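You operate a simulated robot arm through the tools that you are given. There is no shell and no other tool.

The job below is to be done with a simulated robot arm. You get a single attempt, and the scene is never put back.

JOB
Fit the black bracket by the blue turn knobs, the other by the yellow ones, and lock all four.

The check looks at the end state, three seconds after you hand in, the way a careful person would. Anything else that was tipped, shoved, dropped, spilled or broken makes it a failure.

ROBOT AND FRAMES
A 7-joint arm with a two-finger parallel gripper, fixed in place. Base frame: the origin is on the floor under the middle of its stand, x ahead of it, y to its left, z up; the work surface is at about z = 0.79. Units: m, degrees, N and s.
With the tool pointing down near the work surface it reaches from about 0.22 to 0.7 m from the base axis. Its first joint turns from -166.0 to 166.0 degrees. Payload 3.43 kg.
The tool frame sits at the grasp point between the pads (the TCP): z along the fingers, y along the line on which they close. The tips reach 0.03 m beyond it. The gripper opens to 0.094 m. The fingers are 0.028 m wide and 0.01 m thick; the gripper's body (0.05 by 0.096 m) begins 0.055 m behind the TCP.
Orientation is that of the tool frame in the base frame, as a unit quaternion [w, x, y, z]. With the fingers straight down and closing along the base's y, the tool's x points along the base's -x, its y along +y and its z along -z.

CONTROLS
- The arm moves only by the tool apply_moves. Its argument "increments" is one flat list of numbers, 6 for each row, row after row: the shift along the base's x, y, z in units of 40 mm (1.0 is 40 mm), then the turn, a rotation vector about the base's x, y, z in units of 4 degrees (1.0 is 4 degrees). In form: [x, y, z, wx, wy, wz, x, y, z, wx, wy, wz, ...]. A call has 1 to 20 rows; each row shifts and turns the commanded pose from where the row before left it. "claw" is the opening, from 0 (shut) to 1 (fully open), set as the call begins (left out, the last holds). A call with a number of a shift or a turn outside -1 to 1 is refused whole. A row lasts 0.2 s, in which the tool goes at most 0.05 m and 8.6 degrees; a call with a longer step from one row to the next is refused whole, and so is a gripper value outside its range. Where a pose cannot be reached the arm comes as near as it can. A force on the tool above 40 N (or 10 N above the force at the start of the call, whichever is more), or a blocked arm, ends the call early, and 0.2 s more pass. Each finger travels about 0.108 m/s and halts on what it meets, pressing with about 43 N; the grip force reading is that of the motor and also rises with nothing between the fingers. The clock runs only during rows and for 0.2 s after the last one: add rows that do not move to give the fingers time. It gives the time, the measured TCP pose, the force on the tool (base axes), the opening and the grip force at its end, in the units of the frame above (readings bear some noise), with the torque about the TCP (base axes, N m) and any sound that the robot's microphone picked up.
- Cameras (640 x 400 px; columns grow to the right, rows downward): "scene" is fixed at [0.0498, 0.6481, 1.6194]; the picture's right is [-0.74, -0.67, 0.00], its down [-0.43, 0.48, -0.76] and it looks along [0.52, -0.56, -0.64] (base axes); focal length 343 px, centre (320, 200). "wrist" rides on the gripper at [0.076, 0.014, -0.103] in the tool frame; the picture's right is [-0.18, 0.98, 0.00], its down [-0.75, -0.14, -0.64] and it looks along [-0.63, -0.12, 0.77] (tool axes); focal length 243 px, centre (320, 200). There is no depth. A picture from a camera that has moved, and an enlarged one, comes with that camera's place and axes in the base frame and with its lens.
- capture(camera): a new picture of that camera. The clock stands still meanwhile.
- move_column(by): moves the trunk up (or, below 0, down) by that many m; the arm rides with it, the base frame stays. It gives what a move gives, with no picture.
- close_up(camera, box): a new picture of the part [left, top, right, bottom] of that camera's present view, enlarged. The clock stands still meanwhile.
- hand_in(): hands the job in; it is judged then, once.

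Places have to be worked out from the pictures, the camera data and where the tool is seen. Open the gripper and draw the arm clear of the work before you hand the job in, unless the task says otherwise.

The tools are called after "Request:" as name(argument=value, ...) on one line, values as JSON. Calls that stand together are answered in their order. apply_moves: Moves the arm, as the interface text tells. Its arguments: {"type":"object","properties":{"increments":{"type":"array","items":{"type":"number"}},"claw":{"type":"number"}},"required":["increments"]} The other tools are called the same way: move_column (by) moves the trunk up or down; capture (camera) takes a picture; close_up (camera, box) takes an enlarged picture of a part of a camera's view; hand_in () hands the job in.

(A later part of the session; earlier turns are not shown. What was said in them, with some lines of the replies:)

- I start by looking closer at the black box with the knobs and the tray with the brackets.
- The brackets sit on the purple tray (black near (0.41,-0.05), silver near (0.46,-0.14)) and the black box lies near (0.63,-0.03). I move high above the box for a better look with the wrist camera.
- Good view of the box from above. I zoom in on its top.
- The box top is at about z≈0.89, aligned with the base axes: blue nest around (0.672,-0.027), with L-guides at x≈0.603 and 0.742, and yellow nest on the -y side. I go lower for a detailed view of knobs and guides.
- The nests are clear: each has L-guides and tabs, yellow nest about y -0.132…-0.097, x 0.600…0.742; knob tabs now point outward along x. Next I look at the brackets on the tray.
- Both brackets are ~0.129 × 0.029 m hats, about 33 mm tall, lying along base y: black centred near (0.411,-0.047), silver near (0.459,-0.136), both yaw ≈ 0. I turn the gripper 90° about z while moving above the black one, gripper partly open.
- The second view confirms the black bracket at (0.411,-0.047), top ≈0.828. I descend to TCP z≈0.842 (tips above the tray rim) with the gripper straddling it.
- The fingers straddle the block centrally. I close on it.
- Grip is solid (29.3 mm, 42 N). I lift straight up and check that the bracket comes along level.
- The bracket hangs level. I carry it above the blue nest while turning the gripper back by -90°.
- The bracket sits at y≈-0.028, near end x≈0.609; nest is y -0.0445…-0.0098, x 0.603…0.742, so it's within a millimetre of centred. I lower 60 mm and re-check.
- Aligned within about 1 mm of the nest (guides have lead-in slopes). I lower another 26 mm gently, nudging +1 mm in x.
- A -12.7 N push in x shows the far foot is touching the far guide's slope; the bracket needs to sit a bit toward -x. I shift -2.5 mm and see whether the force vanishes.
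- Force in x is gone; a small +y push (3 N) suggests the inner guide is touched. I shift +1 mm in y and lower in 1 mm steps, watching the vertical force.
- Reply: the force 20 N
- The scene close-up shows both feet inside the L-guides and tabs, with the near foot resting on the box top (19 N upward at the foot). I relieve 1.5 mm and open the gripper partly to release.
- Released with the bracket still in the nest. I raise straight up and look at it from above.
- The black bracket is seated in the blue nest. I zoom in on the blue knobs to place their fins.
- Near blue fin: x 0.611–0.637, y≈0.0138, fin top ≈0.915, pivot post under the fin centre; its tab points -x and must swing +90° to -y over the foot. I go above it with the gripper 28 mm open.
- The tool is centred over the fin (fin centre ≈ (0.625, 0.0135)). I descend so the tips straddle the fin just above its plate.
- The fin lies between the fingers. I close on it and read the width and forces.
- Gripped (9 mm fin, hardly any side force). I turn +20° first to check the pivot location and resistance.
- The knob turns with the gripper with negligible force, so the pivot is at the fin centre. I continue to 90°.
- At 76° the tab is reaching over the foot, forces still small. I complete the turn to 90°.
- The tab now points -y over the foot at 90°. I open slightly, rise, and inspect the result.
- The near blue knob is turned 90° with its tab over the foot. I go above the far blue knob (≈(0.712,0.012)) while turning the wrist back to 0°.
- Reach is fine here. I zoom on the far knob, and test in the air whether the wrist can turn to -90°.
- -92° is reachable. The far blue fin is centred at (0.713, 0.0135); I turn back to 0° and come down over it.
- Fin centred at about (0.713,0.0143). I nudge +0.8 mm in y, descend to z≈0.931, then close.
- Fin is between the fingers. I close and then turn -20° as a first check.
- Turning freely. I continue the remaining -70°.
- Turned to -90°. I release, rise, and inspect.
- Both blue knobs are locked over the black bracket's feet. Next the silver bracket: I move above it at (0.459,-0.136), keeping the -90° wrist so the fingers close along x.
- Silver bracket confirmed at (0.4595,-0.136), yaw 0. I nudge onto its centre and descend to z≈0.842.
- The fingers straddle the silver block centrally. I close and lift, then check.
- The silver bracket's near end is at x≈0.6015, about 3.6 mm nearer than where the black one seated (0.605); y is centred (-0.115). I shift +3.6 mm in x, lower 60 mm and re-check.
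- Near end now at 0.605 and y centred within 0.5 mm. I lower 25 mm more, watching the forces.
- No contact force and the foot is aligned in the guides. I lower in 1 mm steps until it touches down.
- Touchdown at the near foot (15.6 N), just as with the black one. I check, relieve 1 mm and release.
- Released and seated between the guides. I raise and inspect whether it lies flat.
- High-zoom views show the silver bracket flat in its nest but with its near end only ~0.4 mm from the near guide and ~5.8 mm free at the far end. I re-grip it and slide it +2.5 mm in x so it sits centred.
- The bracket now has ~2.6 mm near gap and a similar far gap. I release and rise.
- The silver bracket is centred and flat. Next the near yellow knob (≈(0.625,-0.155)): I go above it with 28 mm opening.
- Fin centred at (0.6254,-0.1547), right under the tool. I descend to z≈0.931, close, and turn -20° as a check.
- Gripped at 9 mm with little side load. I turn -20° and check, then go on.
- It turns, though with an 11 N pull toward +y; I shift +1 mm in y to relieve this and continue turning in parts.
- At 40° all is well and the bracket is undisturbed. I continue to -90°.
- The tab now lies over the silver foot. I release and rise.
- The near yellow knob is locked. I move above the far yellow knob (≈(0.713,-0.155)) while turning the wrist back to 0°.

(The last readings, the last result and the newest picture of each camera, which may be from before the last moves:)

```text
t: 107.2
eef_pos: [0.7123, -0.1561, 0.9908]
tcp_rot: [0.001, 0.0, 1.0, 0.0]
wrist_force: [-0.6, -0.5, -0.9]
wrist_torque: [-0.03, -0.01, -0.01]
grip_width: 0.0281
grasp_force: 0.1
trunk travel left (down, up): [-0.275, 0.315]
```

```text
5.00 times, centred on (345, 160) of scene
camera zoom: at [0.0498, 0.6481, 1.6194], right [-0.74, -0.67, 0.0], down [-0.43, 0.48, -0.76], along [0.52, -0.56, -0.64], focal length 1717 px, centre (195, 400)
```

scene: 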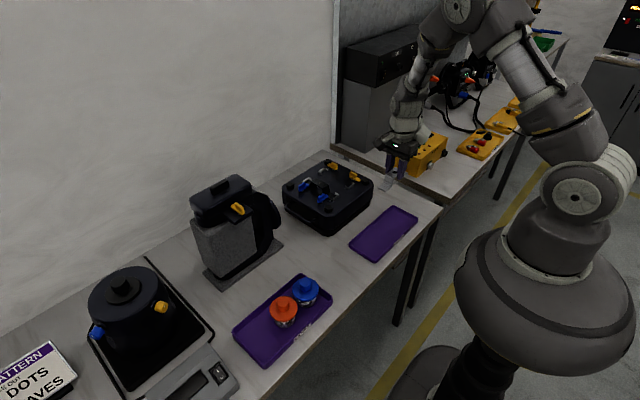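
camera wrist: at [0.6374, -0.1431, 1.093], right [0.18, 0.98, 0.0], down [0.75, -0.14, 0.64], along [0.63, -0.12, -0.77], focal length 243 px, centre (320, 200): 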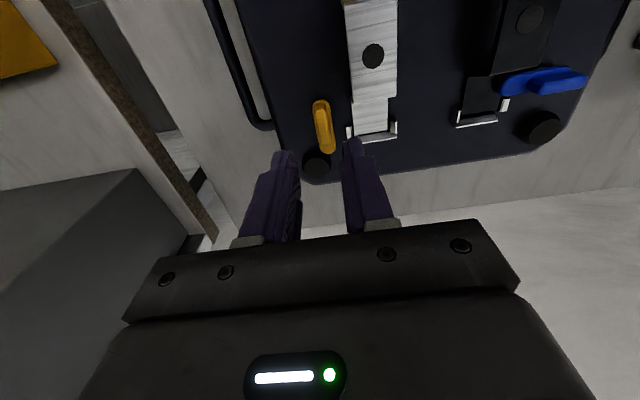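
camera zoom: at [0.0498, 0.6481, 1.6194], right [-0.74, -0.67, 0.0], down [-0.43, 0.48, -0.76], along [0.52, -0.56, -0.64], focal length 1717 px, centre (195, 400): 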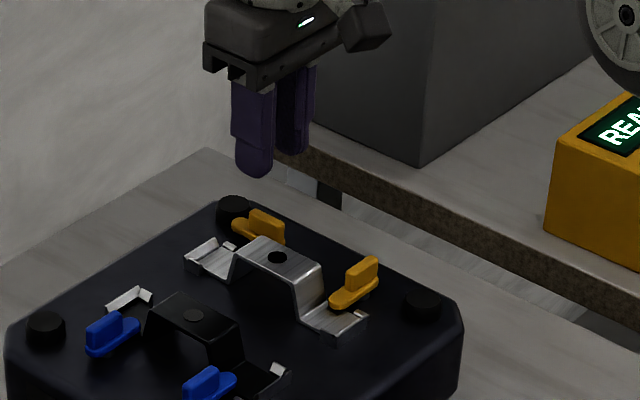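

Far yellow fin is centred near (0.7126,-0.1542). I adjust slightly (+1.8 mm y), descend and close.

Request:
apply_moves(increments=[-0.012, 0.045, -0.5, 0, 0, 0, 0, 0, -0.5, 0, 0, 0, 0, 0, -0.3, 0, 0, 0, 0, 0, -0.19, 0, 0, 0, 0, 0, 0, 0, 0, 0])

Request:
close_up(camera="wrist", box=[240, 80, 400, 240])

Request:
apply_moves(increments=[0, 0, 0, 0, 0, 0, 0, 0, 0, 0, 0, 0, 0, 0, 0, 0, 0, 0], claw=0)

```text
t: 108.0
eef_pos: [0.7079, -0.1534, 0.9495]
tcp_rot: [0.008, 0.0, 1.0, -0.001]
wrist_force: [-11.8, 1.1, 17.7]
wrist_torque: [0.4, 0.55, 0.29]
grip_width: 0.0286
grasp_force: 0.3
out of reach, approached as far as the arm can: row 2, 4
trunk travel left (down, up): [-0.275, 0.315]
stopped in row 4: the force on the tool passed its limit at 49 N (the readings are from after the stop); the commanded pose is now the measured one
```

```text
2.50 times, centred on (320, 160) of wrist
camera zoom: at [0.6307, -0.14, 1.051], right [0.18, 0.98, 0.0], down [0.74, -0.14, 0.65], along [0.64, -0.12, -0.76], focal length 606 px, centre (320, 300)
```

zoom: 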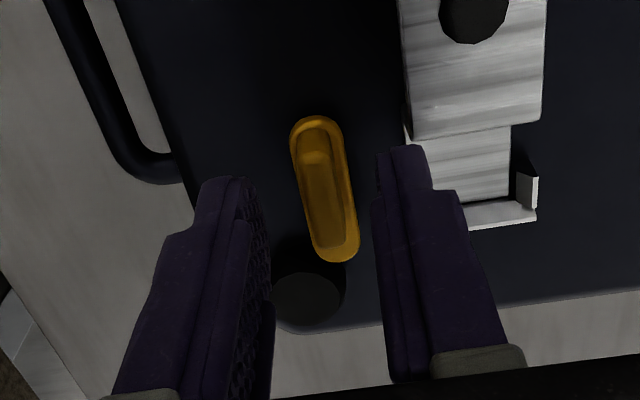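

```text
t: 108.8
eef_pos: [0.711, -0.1531, 0.9466]
tcp_rot: [0.007, 0.001, 1.0, -0.001]
wrist_force: [2.5, 0.8, 2.9]
wrist_torque: [0.08, -0.03, 0.01]
grip_width: 0.0001
grasp_force: 33.1
trunk travel left (down, up): [-0.275, 0.315]
```

That descent went out of reach and a finger met something (49 N), stopping above the fin; the gripper then closed on nothing. I look at the state before doing anything else.

Request:
capture(camera="wrist")

Request:
close_up(camera="scene", box=[300, 130, 380, 200])

Request:
capture(camera="scene")

```text
taken
camera wrist: at [0.6337, -0.1397, 1.0475], right [0.18, 0.98, 0.0], down [0.74, -0.14, 0.65], along [0.64, -0.12, -0.76], focal length 243 px, centre (320, 200)
```

wrist: 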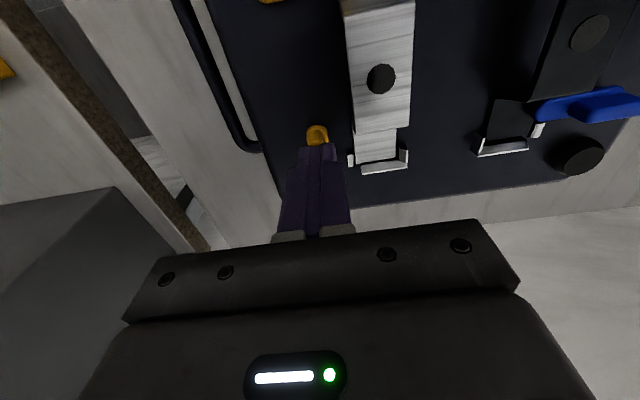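

```text
5.71 times, centred on (340, 165) of scene
camera zoom: at [0.0498, 0.6481, 1.6194], right [-0.74, -0.67, 0.0], down [-0.43, 0.48, -0.76], along [0.52, -0.56, -0.64], focal length 1962 px, centre (206, 400)
```

zoom: 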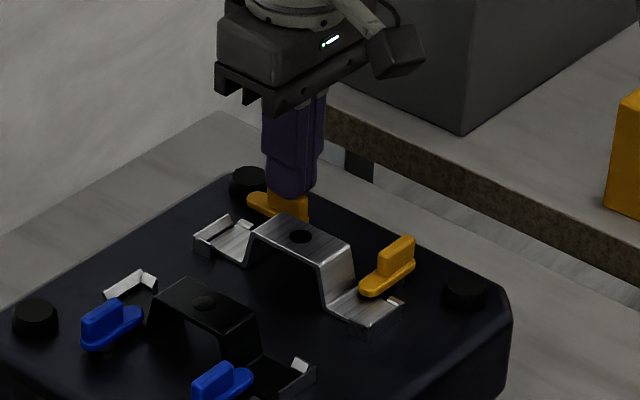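

```text
taken
```

scene: 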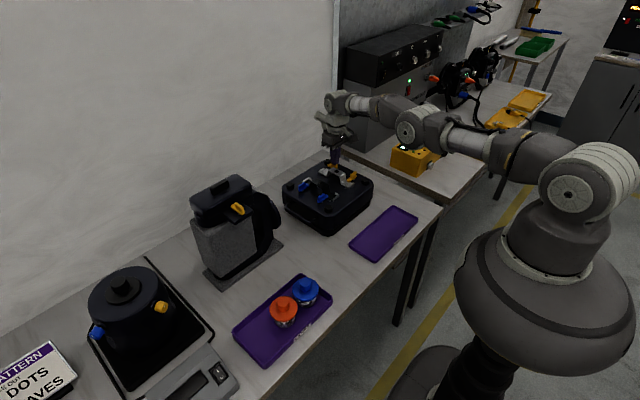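

Nothing was displaced; the arm is simply stretched straight at this radius, and the +y finger likely grazed the bracket's top edge. I rise and level the tool, then will lower the trunk for more reach and use a narrower opening.

Request:
apply_moves(increments=[0, 0, 0.3, 0, 0.1, 0, 0, 0, 0.7, 0, 0.1, 0, 0, 0, 0.95, 0, 0, 0, 0, 0, 0.95, 0, 0, 0, 0, 0, 0.95, 0, 0, 0, 0, 0, 0, 0, 0, 0])

Request:
close_up(camera="scene", box=[300, 130, 380, 200])

Request:
capture(camera="wrist")

```text
t: 110.2
eef_pos: [0.7106, -0.1525, 1.1005]
tcp_rot: [-0.001, 0.0, 1.0, 0.0]
wrist_force: [0.2, 0.9, -0.2]
wrist_torque: [0.02, 0.01, 0.03]
grip_width: 0.0
grasp_force: 32.6
trunk travel left (down, up): [-0.275, 0.315]
```

```text
5.71 times, centred on (340, 165) of scene
camera zoom: at [0.0498, 0.6481, 1.6194], right [-0.74, -0.67, 0.0], down [-0.43, 0.48, -0.76], along [0.52, -0.56, -0.64], focal length 1962 px, centre (206, 400)
```

zoom: 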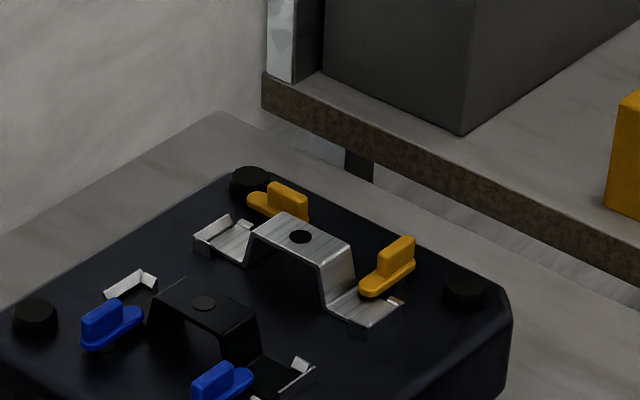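

```text
taken
camera wrist: at [0.6349, -0.1395, 1.2027], right [0.18, 0.98, 0.0], down [0.75, -0.14, 0.64], along [0.63, -0.12, -0.77], focal length 243 px, centre (320, 200)
```

wrist: 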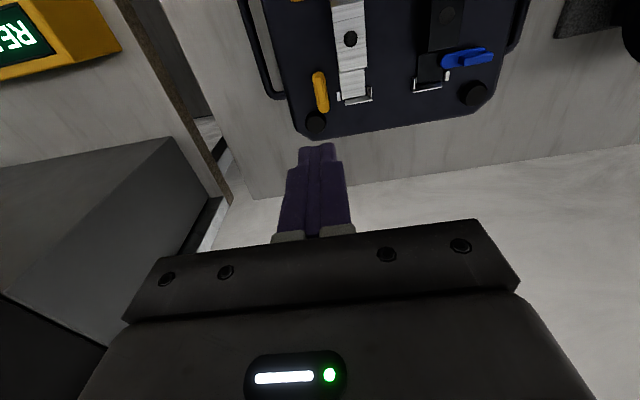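

All intact. I lower the trunk 0.1 m (the tool rides down to about z=1.0) to gain reach.

Request:
move_column(by=-0.05)

Request:
move_column(by=-0.05)

Request:
apply_moves(increments=[0, 0, 0, 0, 0, 0, 0, 0, 0, 0, 0, 0], claw=0.2)

Request:
capture(camera="wrist")

Request:
close_up(camera="wrist", box=[240, 80, 400, 240])

Request:
capture(camera="scene")

```text
t: 111.2
eef_pos: [0.7111, -0.1528, 1.0508]
tcp_rot: [0.0, 0.0, 1.0, -0.001]
wrist_force: [-0.4, 0.0, 0.0]
wrist_torque: [0.01, 0.0, 0.02]
grip_width: 0.0
grasp_force: 32.8
trunk travel left (down, up): [-0.225, 0.365]
```

```text
t: 112.1
eef_pos: [0.7117, -0.1522, 1.0012]
tcp_rot: [0.0, 0.0, 1.0, -0.001]
wrist_force: [0.1, 0.0, 0.7]
wrist_torque: [0.0, 0.0, 0.02]
grip_width: 0.0001
grasp_force: 32.4
trunk travel left (down, up): [-0.175, 0.415]
```

```text
t: 112.7
eef_pos: [0.7113, -0.1525, 0.9993]
tcp_rot: [0.001, 0.0, 1.0, 0.0]
wrist_force: [0.5, -0.7, 0.2]
wrist_torque: [0.01, -0.02, 0.02]
grip_width: 0.0188
grasp_force: 0.0
trunk travel left (down, up): [-0.175, 0.415]
```

```text
taken
camera wrist: at [0.6349, -0.1395, 1.1025], right [0.18, 0.98, 0.0], down [0.75, -0.14, 0.64], along [0.63, -0.12, -0.77], focal length 243 px, centre (320, 200)
```

wrist: 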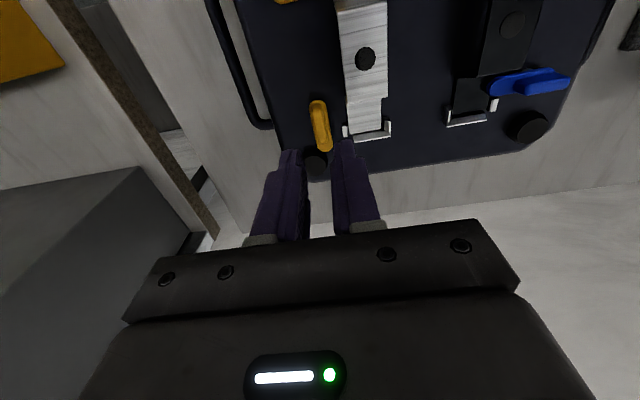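

```text
2.50 times, centred on (320, 160) of wrist
camera zoom: at [0.6349, -0.1395, 1.1025], right [0.18, 0.98, 0.0], down [0.75, -0.14, 0.64], along [0.63, -0.12, -0.77], focal length 606 px, centre (320, 300)
```

zoom: 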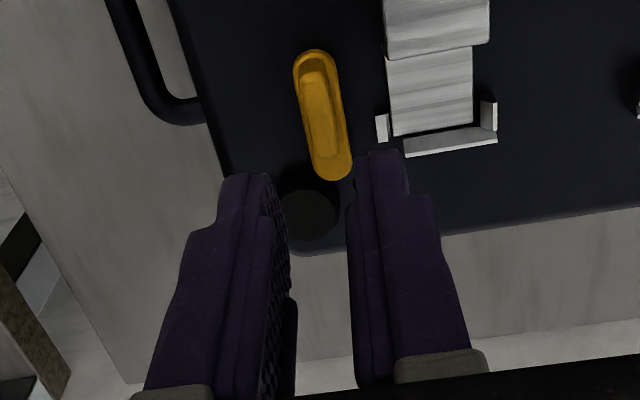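

```text
taken
```

scene: 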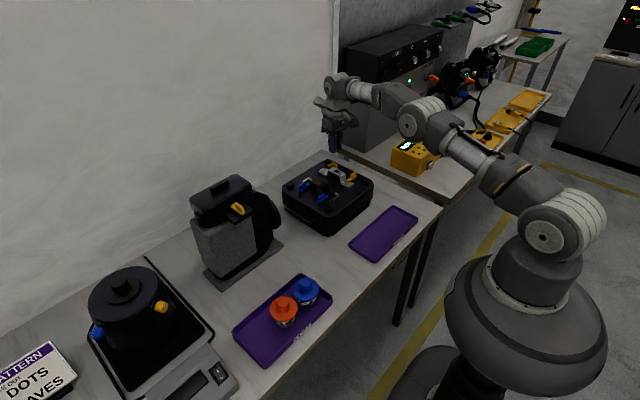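

The fin centre is at about (0.7135,-0.153). With the 19 mm opening there's 4 mm clearance to the bracket. I shift +2.5 mm in x and descend.

Request:
apply_moves(increments=[0.06, 0, -0.4, 0, 0, 0, 0, 0, -0.4, 0, 0, 0, 0, 0, -0.3, 0, 0, 0, 0, 0, 0, 0, 0, 0])

Request:
close_up(camera="wrist", box=[240, 80, 400, 240])

Request:
close_up(camera="scene", box=[300, 120, 380, 190])

```text
t: 113.7
eef_pos: [0.7137, -0.1537, 0.9558]
tcp_rot: [0.001, 0.0, 1.0, -0.001]
wrist_force: [-0.9, -0.1, 0.2]
wrist_torque: [0.0, -0.03, 0.02]
grip_width: 0.0187
grasp_force: 0.1
trunk travel left (down, up): [-0.175, 0.415]
```

```text
2.50 times, centred on (320, 160) of wrist
camera zoom: at [0.6369, -0.14, 1.0582], right [0.18, 0.98, 0.0], down [0.75, -0.14, 0.64], along [0.63, -0.12, -0.77], focal length 606 px, centre (320, 300)
```

zoom: 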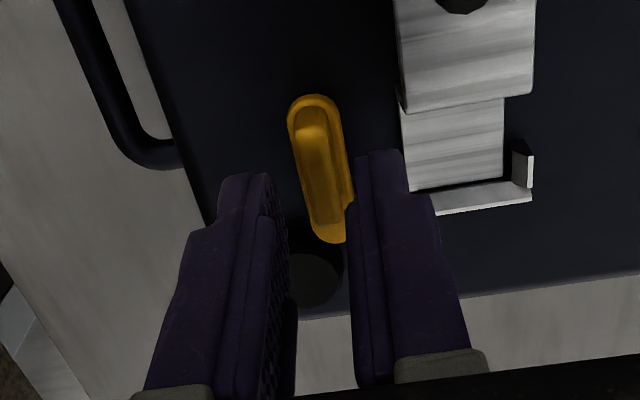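

```text
5.71 times, centred on (340, 155) of scene
camera zoom: at [0.0498, 0.6481, 1.6194], right [-0.74, -0.67, 0.0], down [-0.43, 0.48, -0.76], along [0.52, -0.56, -0.64], focal length 1962 px, centre (206, 457)
```

zoom: 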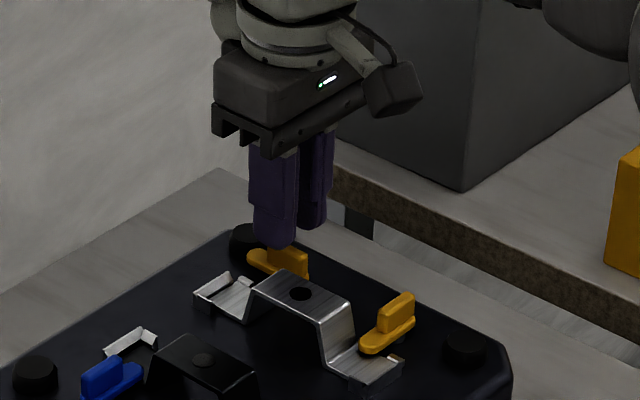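

In reach and level, the fin lies midway between the fingertips. I descend the last 25 mm.

Request:
apply_moves(increments=[0, 0, -0.25, 0, 0, 0, 0, 0, -0.2, 0, 0, 0, 0, 0, -0.15, 0, 0, 0, 0, 0, 0, 0, 0, 0])

Request:
close_up(camera="wrist", box=[240, 80, 400, 240])

Request:
close_up(camera="scene", box=[300, 120, 380, 190])

```text
t: 114.7
eef_pos: [0.7134, -0.1521, 0.9313]
tcp_rot: [0.0, 0.0, 1.0, -0.001]
wrist_force: [0.3, 0.5, 0.6]
wrist_torque: [0.0, 0.0, 0.0]
grip_width: 0.0188
grasp_force: 0.0
trunk travel left (down, up): [-0.175, 0.415]
```

```text
2.50 times, centred on (320, 160) of wrist
camera zoom: at [0.6368, -0.1397, 1.0342], right [0.18, 0.98, 0.0], down [0.75, -0.14, 0.64], along [0.63, -0.12, -0.77], focal length 606 px, centre (320, 300)
```

zoom: 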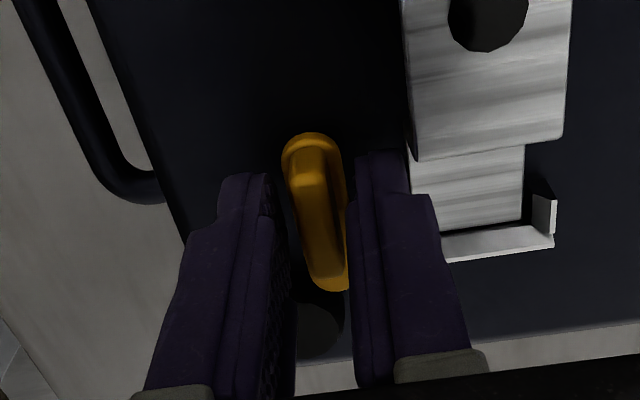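

```text
5.71 times, centred on (340, 155) of scene
camera zoom: at [0.0498, 0.6481, 1.6194], right [-0.74, -0.67, 0.0], down [-0.43, 0.48, -0.76], along [0.52, -0.56, -0.64], focal length 1962 px, centre (206, 457)
```

zoom: 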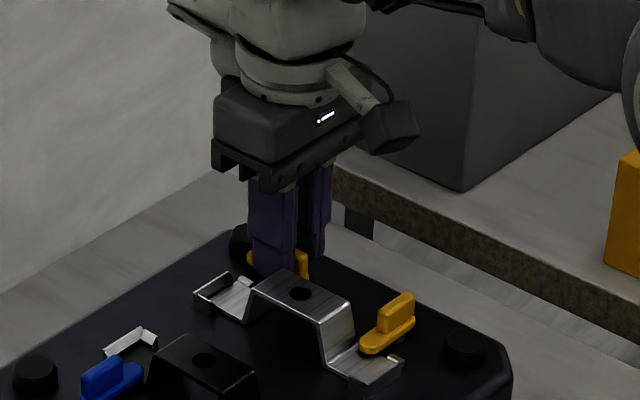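

The fin is straddled with no contact force. I close on it.

Request:
apply_moves(increments=[0, 0, 0, 0, 0, 0, 0, 0, 0, 0, 0, 0, 0, 0, 0, 0, 0, 0], claw=0)

Request:
apply_moves(increments=[0, 0, 0, 0, 0, 0.5, 0, 0, 0, 0, 0, 1, 0, 0, 0, 0, 0, 1, 0, 0, 0, 0, 0, 1, 0, 0, 0, 0, 0, 1, 0, 0, 0, 0, 0, 0.5, 0, 0, 0, 0, 0, 0])

Request:
close_up(camera="wrist", box=[240, 80, 400, 240])

```text
t: 115.5
eef_pos: [0.7139, -0.1538, 0.9312]
tcp_rot: [-0.002, 0.0, 1.0, -0.001]
wrist_force: [-1.1, -3.3, -2.0]
wrist_torque: [-0.03, -0.22, 0.02]
grip_width: 0.0091
grasp_force: 42.7
trunk travel left (down, up): [-0.175, 0.415]
```

```text
t: 117.1
eef_pos: [0.7122, -0.1547, 0.9307]
tcp_rot: [-0.001, -0.174, 0.985, -0.002]
wrist_force: [-2.7, -11.0, -2.8]
wrist_torque: [-0.07, -0.13, -0.03]
grip_width: 0.0088
grasp_force: 42.8
trunk travel left (down, up): [-0.175, 0.415]
```

```text
2.50 times, centred on (320, 160) of wrist
camera zoom: at [0.6366, -0.1679, 1.0342], right [-0.16, 0.99, 0.0], down [0.76, 0.13, 0.64], along [0.63, 0.1, -0.77], focal length 606 px, centre (320, 300)
```

zoom: 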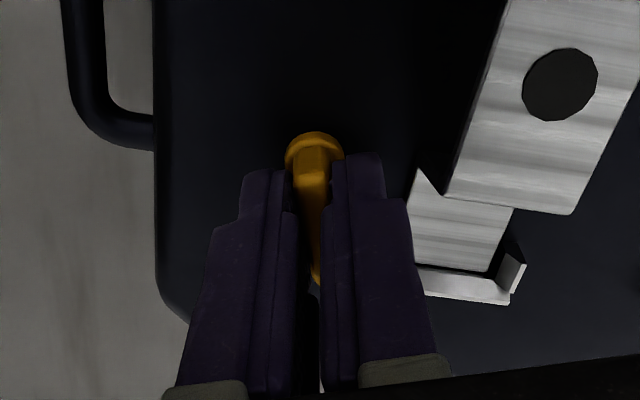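

It turns freely; the pull is -11 N in y, so I shift -1.3 mm in y and continue turning.

Request:
apply_moves(increments=[-0.01, -0.033, 0, 0, 0, 0, 0, 0, 0, 0, 0, 1, 0, 0, 0, 0, 0, 1, 0, 0, 0, 0, 0, 1, 0, 0, 0, 0, 0, 1, 0, 0, 0, 0, 0, 1, 0, 0, 0, 0, 0, 1, 0, 0, 0, 0, 0, 1, 0, 0, 0, 0, 0, 0])

Request:
apply_moves(increments=[0, 0, 0, 0, 0, 1, 0, 0, 0, 0, 0, 1, 0, 0, 0, 0, 0, 1, 0, 0, 0, 0, 0, 1, 0, 0, 0, 0, 0, 1, 0, 0, 0, 0, 0, 1, 0, 0, 0, 0, 0, 1, 0, 0, 0, 0, 0, 0])

Request:
close_up(camera="wrist", box=[240, 80, 400, 240])

Request:
capture(camera="scene")

```text
t: 119.1
eef_pos: [0.7136, -0.1547, 0.9319]
tcp_rot: [0.0, -0.408, 0.913, 0.001]
wrist_force: [1.4, -6.9, -2.7]
wrist_torque: [-0.92, 0.68, 0.0]
grip_width: 0.009
grasp_force: 43.2
trunk travel left (down, up): [-0.175, 0.415]
```

```text
t: 120.9
eef_pos: [0.7145, -0.1561, 0.9322]
tcp_rot: [0.001, -0.617, 0.787, -0.001]
wrist_force: [8.0, -9.4, -1.5]
wrist_torque: [-0.76, 0.05, -0.01]
grip_width: 0.0089
grasp_force: 42.2
trunk travel left (down, up): [-0.175, 0.415]
```

```text
2.50 times, centred on (320, 160) of wrist
camera zoom: at [0.6816, -0.2268, 1.0341], right [-0.91, 0.42, 0.0], down [0.32, 0.7, 0.64], along [0.27, 0.58, -0.77], focal length 606 px, centre (320, 300)
```

zoom: 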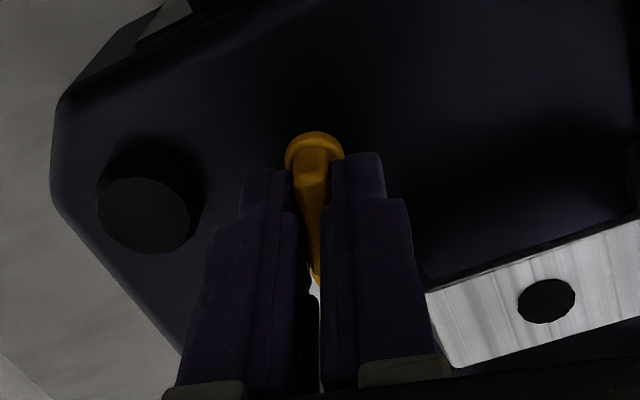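

```text
taken
```

scene: 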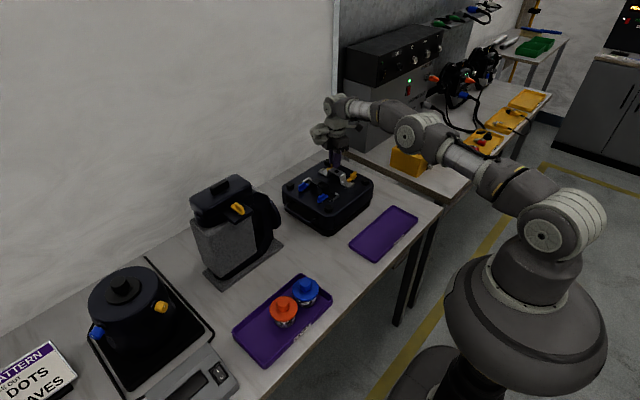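

At 76°. I complete the last 14° with a small compliance shift.

Request:
apply_moves(increments=[0.02, -0.025, 0, 0, 0, 1, 0, 0, 0, 0, 0, 1, 0, 0, 0, 0, 0, 1, 0, 0, 0, 0, 0, 0.5, 0, 0, 0, 0, 0, 0])

Request:
close_up(camera="wrist", box=[240, 80, 400, 240])

Request:
close_up(camera="scene", box=[300, 120, 380, 200])

```text
t: 122.1
eef_pos: [0.7139, -0.1554, 0.9314]
tcp_rot: [-0.001, 0.708, -0.706, 0.001]
wrist_force: [5.2, -5.1, 2.2]
wrist_torque: [-0.46, -0.05, -0.01]
grip_width: 0.0091
grasp_force: 43.1
trunk travel left (down, up): [-0.175, 0.415]
```

```text
2.50 times, centred on (320, 160) of wrist
camera zoom: at [0.7, -0.2326, 1.0341], right [-0.98, 0.18, 0.0], down [0.14, 0.75, 0.64], along [0.12, 0.63, -0.77], focal length 606 px, centre (320, 300)
```

zoom: 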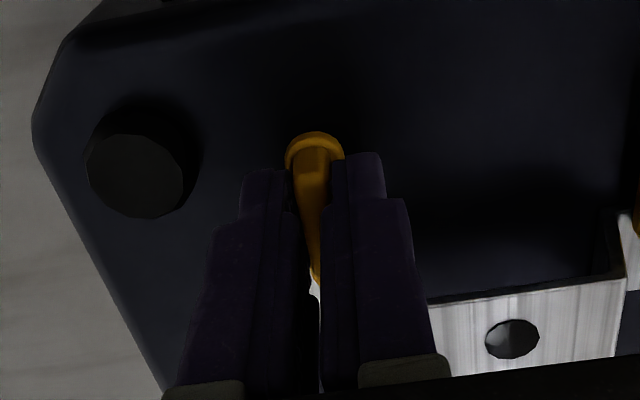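

```text
5.00 times, centred on (340, 160) of scene
camera zoom: at [0.0498, 0.6481, 1.6194], right [-0.74, -0.67, 0.0], down [-0.43, 0.48, -0.76], along [0.52, -0.56, -0.64], focal length 1717 px, centre (220, 400)
```

zoom: 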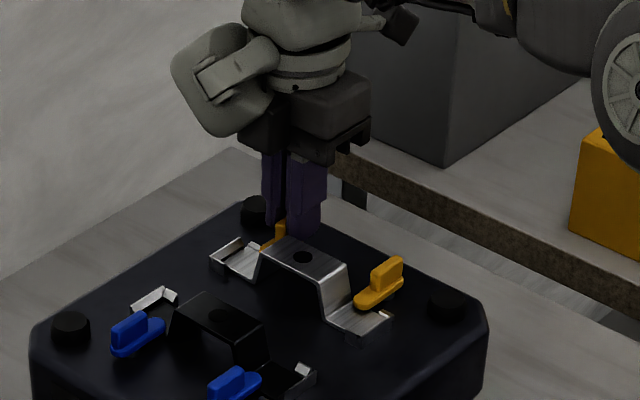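

The last knob is at +90°. I release, rise and inspect everything.

Request:
apply_moves(increments=[0, 0, 0, 0, 0, 0, 0, 0, 0, 0, 0, 0], claw=0.25)

Request:
apply_moves(increments=[0, 0, 0.4, 0, 0, 0, 0, 0, 0.8, 0, 0, 0, 0, 0, 0.8, 0, 0, 0, 0, 0, 0.8, 0, 0, 0, 0, 0, 0.8, 0, 0, 0, 0, 0, 0, 0, 0, 0])

Request:
capture(camera="wrist")

Request:
close_up(camera="scene", box=[275, 145, 385, 225])

```text
t: 122.7
eef_pos: [0.7133, -0.1556, 0.9314]
tcp_rot: [0.0, -0.707, 0.708, -0.001]
wrist_force: [0.1, -0.7, -0.2]
wrist_torque: [-0.04, 0.01, 0.01]
grip_width: 0.0232
grasp_force: 0.0
trunk travel left (down, up): [-0.175, 0.415]
```

```text
t: 124.1
eef_pos: [0.7049, -0.1526, 1.0751]
tcp_rot: [0.0, -0.707, 0.707, 0.0]
wrist_force: [-0.5, -0.4, 0.1]
wrist_torque: [0.01, -0.01, 0.03]
grip_width: 0.0233
grasp_force: 0.0
out of reach, approached as far as the arm can: row 5
trunk travel left (down, up): [-0.175, 0.415]
```

```text
taken
camera wrist: at [0.6917, -0.2302, 1.1776], right [-0.98, 0.18, 0.0], down [0.14, 0.75, 0.64], along [0.12, 0.63, -0.77], focal length 243 px, centre (320, 200)
```

wrist: 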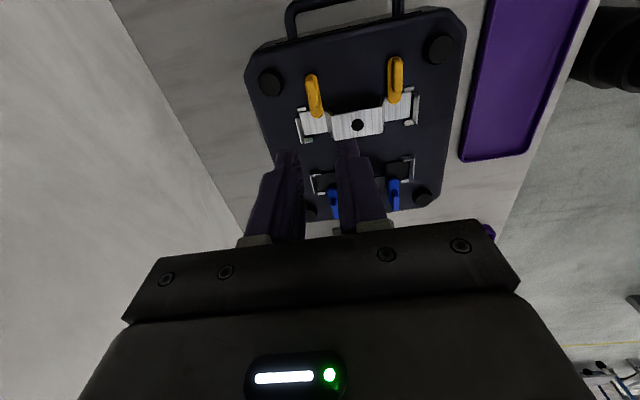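

```text
5.00 times, centred on (330, 185) of scene
camera zoom: at [0.0498, 0.6481, 1.6194], right [-0.74, -0.67, 0.0], down [-0.43, 0.48, -0.76], along [0.52, -0.56, -0.64], focal length 1717 px, centre (270, 275)
```

zoom: 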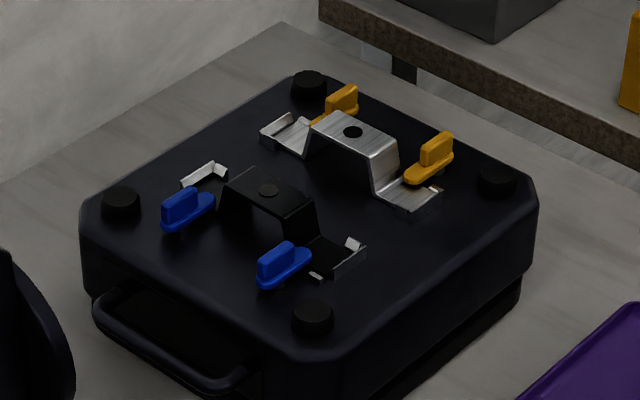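

All four tabs point inward. I zoom in to verify both yellow tabs over the silver feet and that everything else is in place.

Request:
close_up(camera="wrist", box=[240, 30, 470, 170])

Request:
close_up(camera="wrist", box=[285, 50, 345, 150])

Request:
close_up(camera="wrist", box=[370, 40, 430, 140])

Request:
capture(camera="scene")

```text
2.78 times, centred on (355, 100) of wrist
camera zoom: at [0.6917, -0.2302, 1.1776], right [-0.98, 0.18, 0.0], down [0.14, 0.75, 0.64], along [0.12, 0.63, -0.77], focal length 675 px, centre (223, 478)
```

zoom: 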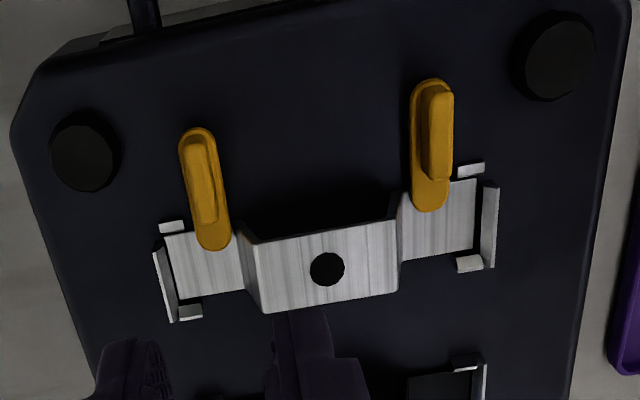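

```text
4.00 times, centred on (315, 100) of wrist
camera zoom: at [0.6917, -0.2302, 1.1776], right [-0.98, 0.18, 0.0], down [0.14, 0.75, 0.64], along [0.12, 0.63, -0.77], focal length 970 px, centre (340, 600)
```

zoom: 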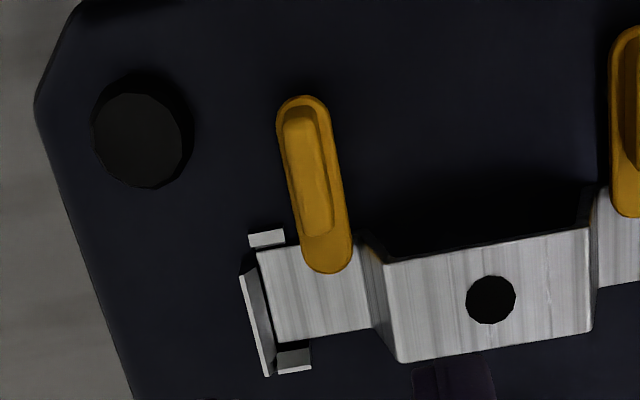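

```text
4.00 times, centred on (400, 90) of wrist
camera zoom: at [0.6917, -0.2302, 1.1776], right [-0.98, 0.18, 0.0], down [0.14, 0.75, 0.64], along [0.12, 0.63, -0.77], focal length 970 px, centre (0, 640)
```

zoom: 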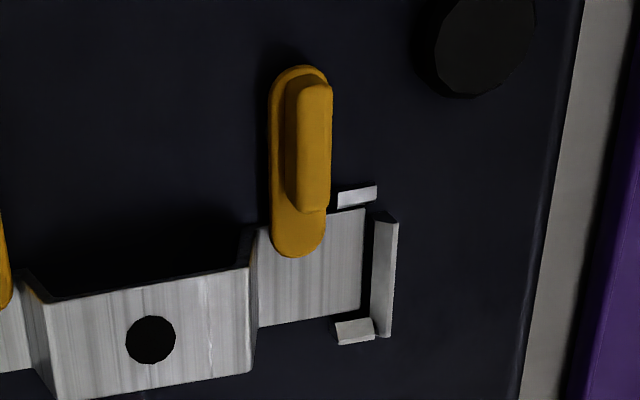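

```text
taken
```

scene: 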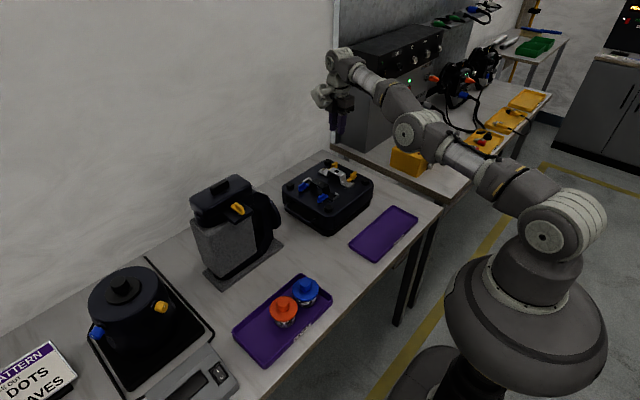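

Both yellow tabs sit over the silver feet and both blue ones over the black feet; surroundings look untouched. I raise the trunk back and retract the arm clear.

Request:
move_column(by=0.1)

Request:
apply_moves(increments=[-0.85, 0, 0, 0, 0, -1, -0.85, 0, 0, 0, 0, -1, -0.85, 0, 0, 0, 0, -1, -0.85, 0, 0, 0, 0, -1, -0.85, 0.05, 0, 0, 0, -1, -0.85, 0.1, 0, 0, 0, -1, -0.85, 0.15, 0, 0, 0, -1, -0.85, 0.2, 0, 0, 0, -1, -0.85, 0.2, 0, 0, 0, -1, -0.5, 0.1, 0, 0, 0, -1, 0, 0, 0, 0, 0, -1, 0, 0, 0, 0, 0, -1, 0, 0, 0, 0, 0, -1, 0, 0, 0, 0, 0, -1, 0, 0, 0, 0, 0, -1, 0, 0, 0, 0, 0, -1, 0, 0, 0, 0, 0, -1, 0, 0, 0, 0, 0, -1, 0, 0, 0, 0, 0, -1, 0, 0, 0, 0, 0, -1], claw=1)

Request:
apply_moves(increments=[0, 0, 0, 0, 0, -1, 0, 0, 0, 0, 0, -1, 0, 0, 0, 0, 0, -0.5, 0, 0, 0, 0, 0, 0, 0, 0, 0, 0, 0, 0])

Request:
capture(camera="scene")

Request:
close_up(camera="scene", box=[275, 145, 385, 225])

Request:
capture(camera="wrist")

```text
t: 125.4
eef_pos: [0.7055, -0.1531, 1.1748]
tcp_rot: [0.0, -0.707, 0.707, 0.0]
wrist_force: [0.8, 0.4, -0.2]
wrist_torque: [-0.02, -0.01, 0.0]
grip_width: 0.0233
grasp_force: 0.1
trunk travel left (down, up): [-0.275, 0.315]
```

```text
t: 129.6
eef_pos: [0.6763, -0.206, 1.2403]
tcp_rot: [-0.001, -0.087, 0.996, -0.001]
wrist_force: [0.7, -0.3, 0.0]
wrist_torque: [-0.02, 0.01, -0.01]
grip_width: 0.094
grasp_force: 0.0
out of reach, approached as far as the arm can: row 1, 2, 3, 4, 5, 6, 7, 8, 9, 10
trunk travel left (down, up): [-0.275, 0.315]
```

```text
t: 130.8
eef_pos: [0.676, -0.2056, 1.2414]
tcp_rot: [0.0, 0.0, 1.0, -0.001]
wrist_force: [-0.2, -0.3, 0.4]
wrist_torque: [-0.03, -0.01, 0.01]
grip_width: 0.094
grasp_force: 0.1
trunk travel left (down, up): [-0.275, 0.315]
```

```text
taken
```

scene: 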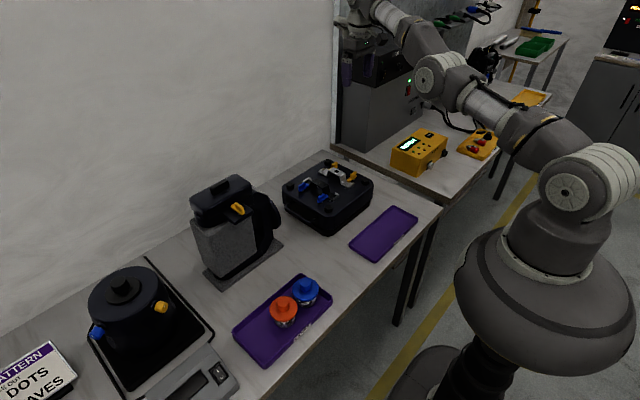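

```text
5.00 times, centred on (330, 185) of scene
camera zoom: at [0.0498, 0.6481, 1.6194], right [-0.74, -0.67, 0.0], down [-0.43, 0.48, -0.76], along [0.52, -0.56, -0.64], focal length 1717 px, centre (270, 275)
```

zoom: 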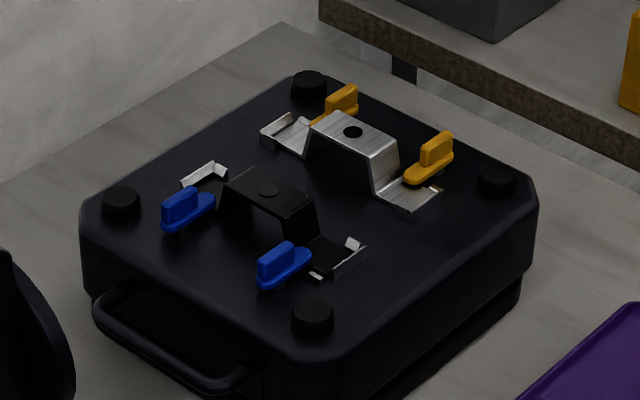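

```text
taken
camera wrist: at [0.6005, -0.1921, 1.3431], right [0.18, 0.98, 0.0], down [0.75, -0.14, 0.64], along [0.63, -0.12, -0.77], focal length 243 px, centre (320, 200)
```

wrist: 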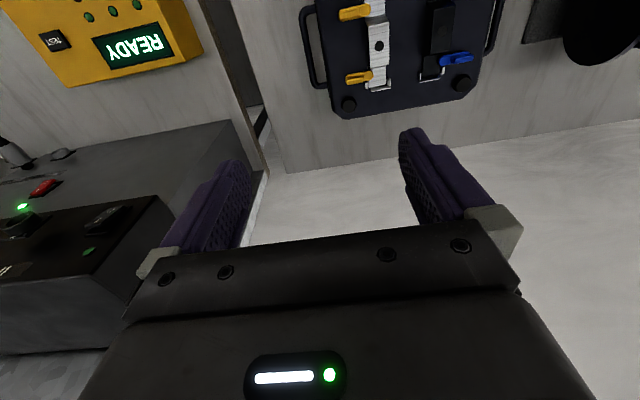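

The work is done and undisturbed, but the arm got stuck stretched straight while retracting (TCP at (0.676,-0.206,1.241)). I try a small down-and-inward move to bend the elbow, staying well above everything.

Request:
apply_moves(increments=[-0.1, 0.1, -0.5, 0, 0, 0, -0.2, 0.1, -0.5, 0, 0, 0, -0.3, 0.1, -0.5, 0, 0, 0, 0, 0, 0, 0, 0, 0])

Request:
capture(camera="scene")

```text
t: 131.8
eef_pos: [0.6889, -0.2032, 1.1889]
tcp_rot: [-0.002, 0.0, 1.0, -0.001]
wrist_force: [-0.1, -0.2, 0.3]
wrist_torque: [-0.03, 0.02, 0.0]
grip_width: 0.094
grasp_force: 0.0
out of reach, approached as far as the arm can: row 1, 2, 3
trunk travel left (down, up): [-0.275, 0.315]
```

```text
taken
```

scene: 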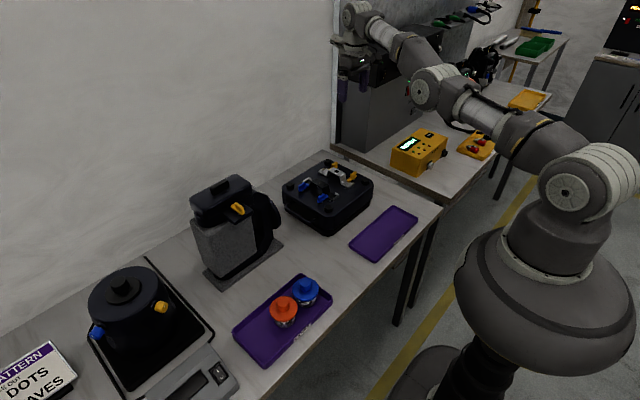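

The arm stays on its full-stretch sphere, so it needs a sideways move that goes inside the reach. I move +y (away from the cabinet, high over the box) with x unchanged.

Request:
apply_moves(increments=[-0.05, 0.7, 0, 0, 0, 0, -0.05, 0.7, 0, 0, 0, 0, -0.05, 0.7, 0, 0, 0, 0, -0.05, 0.7, 0, 0, 0, 0, 0, 0, 0, 0, 0, 0])

```text
t: 133.0
eef_pos: [0.7105, -0.0989, 1.1954]
tcp_rot: [-0.002, 0.0, 1.0, -0.001]
wrist_force: [0.8, -1.0, 1.1]
wrist_torque: [0.05, 0.02, 0.01]
grip_width: 0.0939
grasp_force: 0.0
out of reach, approached as far as the arm can: row 1, 2, 3, 4
trunk travel left (down, up): [-0.275, 0.315]
```

The arm remains stretched, but it is already well above the work with the gripper open. Rather than fight the singular pose, I raise the trunk 0.2 m to lift the whole arm straight up and clear.

Request:
move_column(by=0.2)

Request:
capture(camera="scene")

Request:
capture(camera="wrist")

```text
t: 135.2
eef_pos: [0.71, -0.0995, 1.3943]
tcp_rot: [-0.002, 0.0, 1.0, -0.001]
wrist_force: [0.3, 0.0, 0.0]
wrist_torque: [-0.01, 0.0, -0.02]
grip_width: 0.0938
grasp_force: 0.1
trunk travel left (down, up): [-0.475, 0.115]
```

```text
taken
```

scene: 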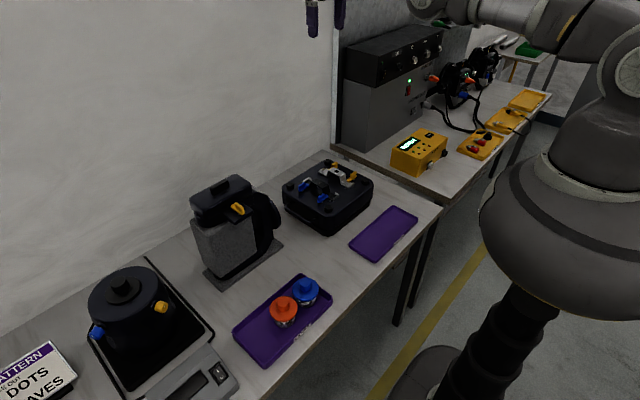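

```text
taken
camera wrist: at [0.6356, -0.0856, 1.4973], right [0.18, 0.98, 0.0], down [0.76, -0.14, 0.64], along [0.63, -0.12, -0.77], focal length 243 px, centre (320, 200)
```

wrist: 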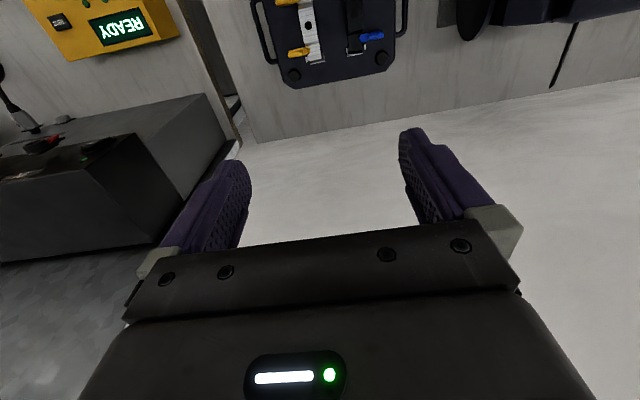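

The arm is now high and clear, and all other items look unchanged. One last close look at the box before handing in.

Request:
close_up(camera="scene", box=[295, 160, 375, 210])

Request:
close_up(camera="scene", box=[270, 140, 430, 270])

```text
8.00 times, centred on (335, 185) of scene
camera zoom: at [0.0498, 0.6481, 1.6194], right [-0.74, -0.67, 0.0], down [-0.43, 0.48, -0.76], along [0.52, -0.56, -0.64], focal length 2748 px, centre (200, 320)
```

zoom: 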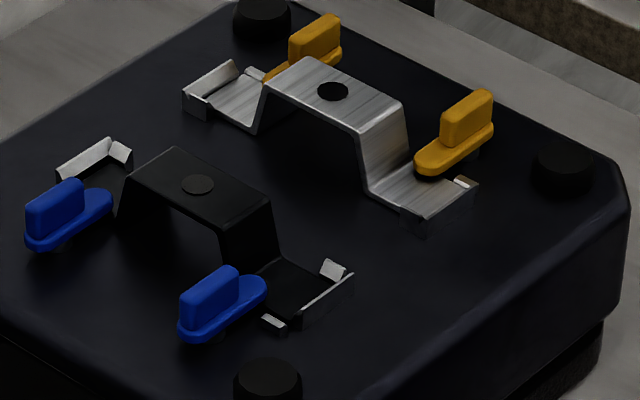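

```text
3.08 times, centred on (350, 205) of scene
camera zoom: at [0.0498, 0.6481, 1.6194], right [-0.74, -0.67, 0.0], down [-0.43, 0.48, -0.76], along [0.52, -0.56, -0.64], focal length 1057 px, centre (228, 185)
```

zoom: 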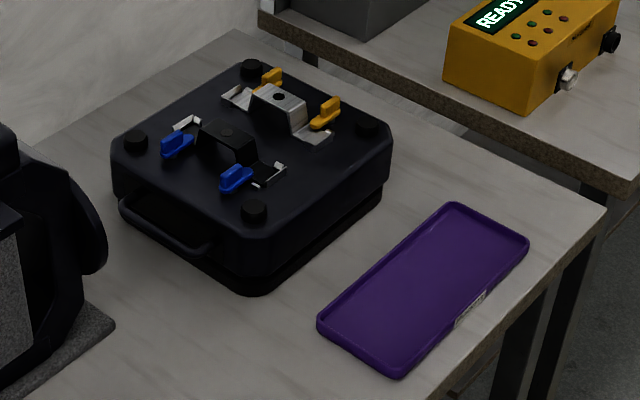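

Black bracket sits under the blue knobs and the silver one under the yellow knobs, with all four tabs turned over the feet. The box and tray have not moved and the gripper is open and clear, so I hand in.

Request:
hand_in()

```text
The job is handed in.
```

I fitted the black bracket by the blue knobs and the silver one by the yellow knobs. All four knobs are turned about 90° so their tabs sit over the bracket feet. I've handed the job in.

- **Seating:** in the last close-ups both brackets lie in their guides. I slid the silver one 2.5 mm after placing it so it sits centred. The black one is inside its guides but may not be perfectly centred, because its far end was too dark to see clearly.
- **Contact at the far yellow knob:** my first descent there went out of the arm's reach. It stopped at 49 N, probably because a finger touched the top edge of the silver bracket. The pictures afterwards showed the brackets, knobs and box unmoved. I lowered the trunk 0.1 m for more reach and then locked the knob cleanly.
- **Locking:** I heard no click and felt no hard stop on any knob, so I judged them locked by angle and by the tabs overlapping the feet.
- **Arm position:** while retracting, the arm got stuck stretched straight and would not fold back. I raised the trunk 0.2 m instead, which leaves the open gripper about half a metre above the box and touching nothing.
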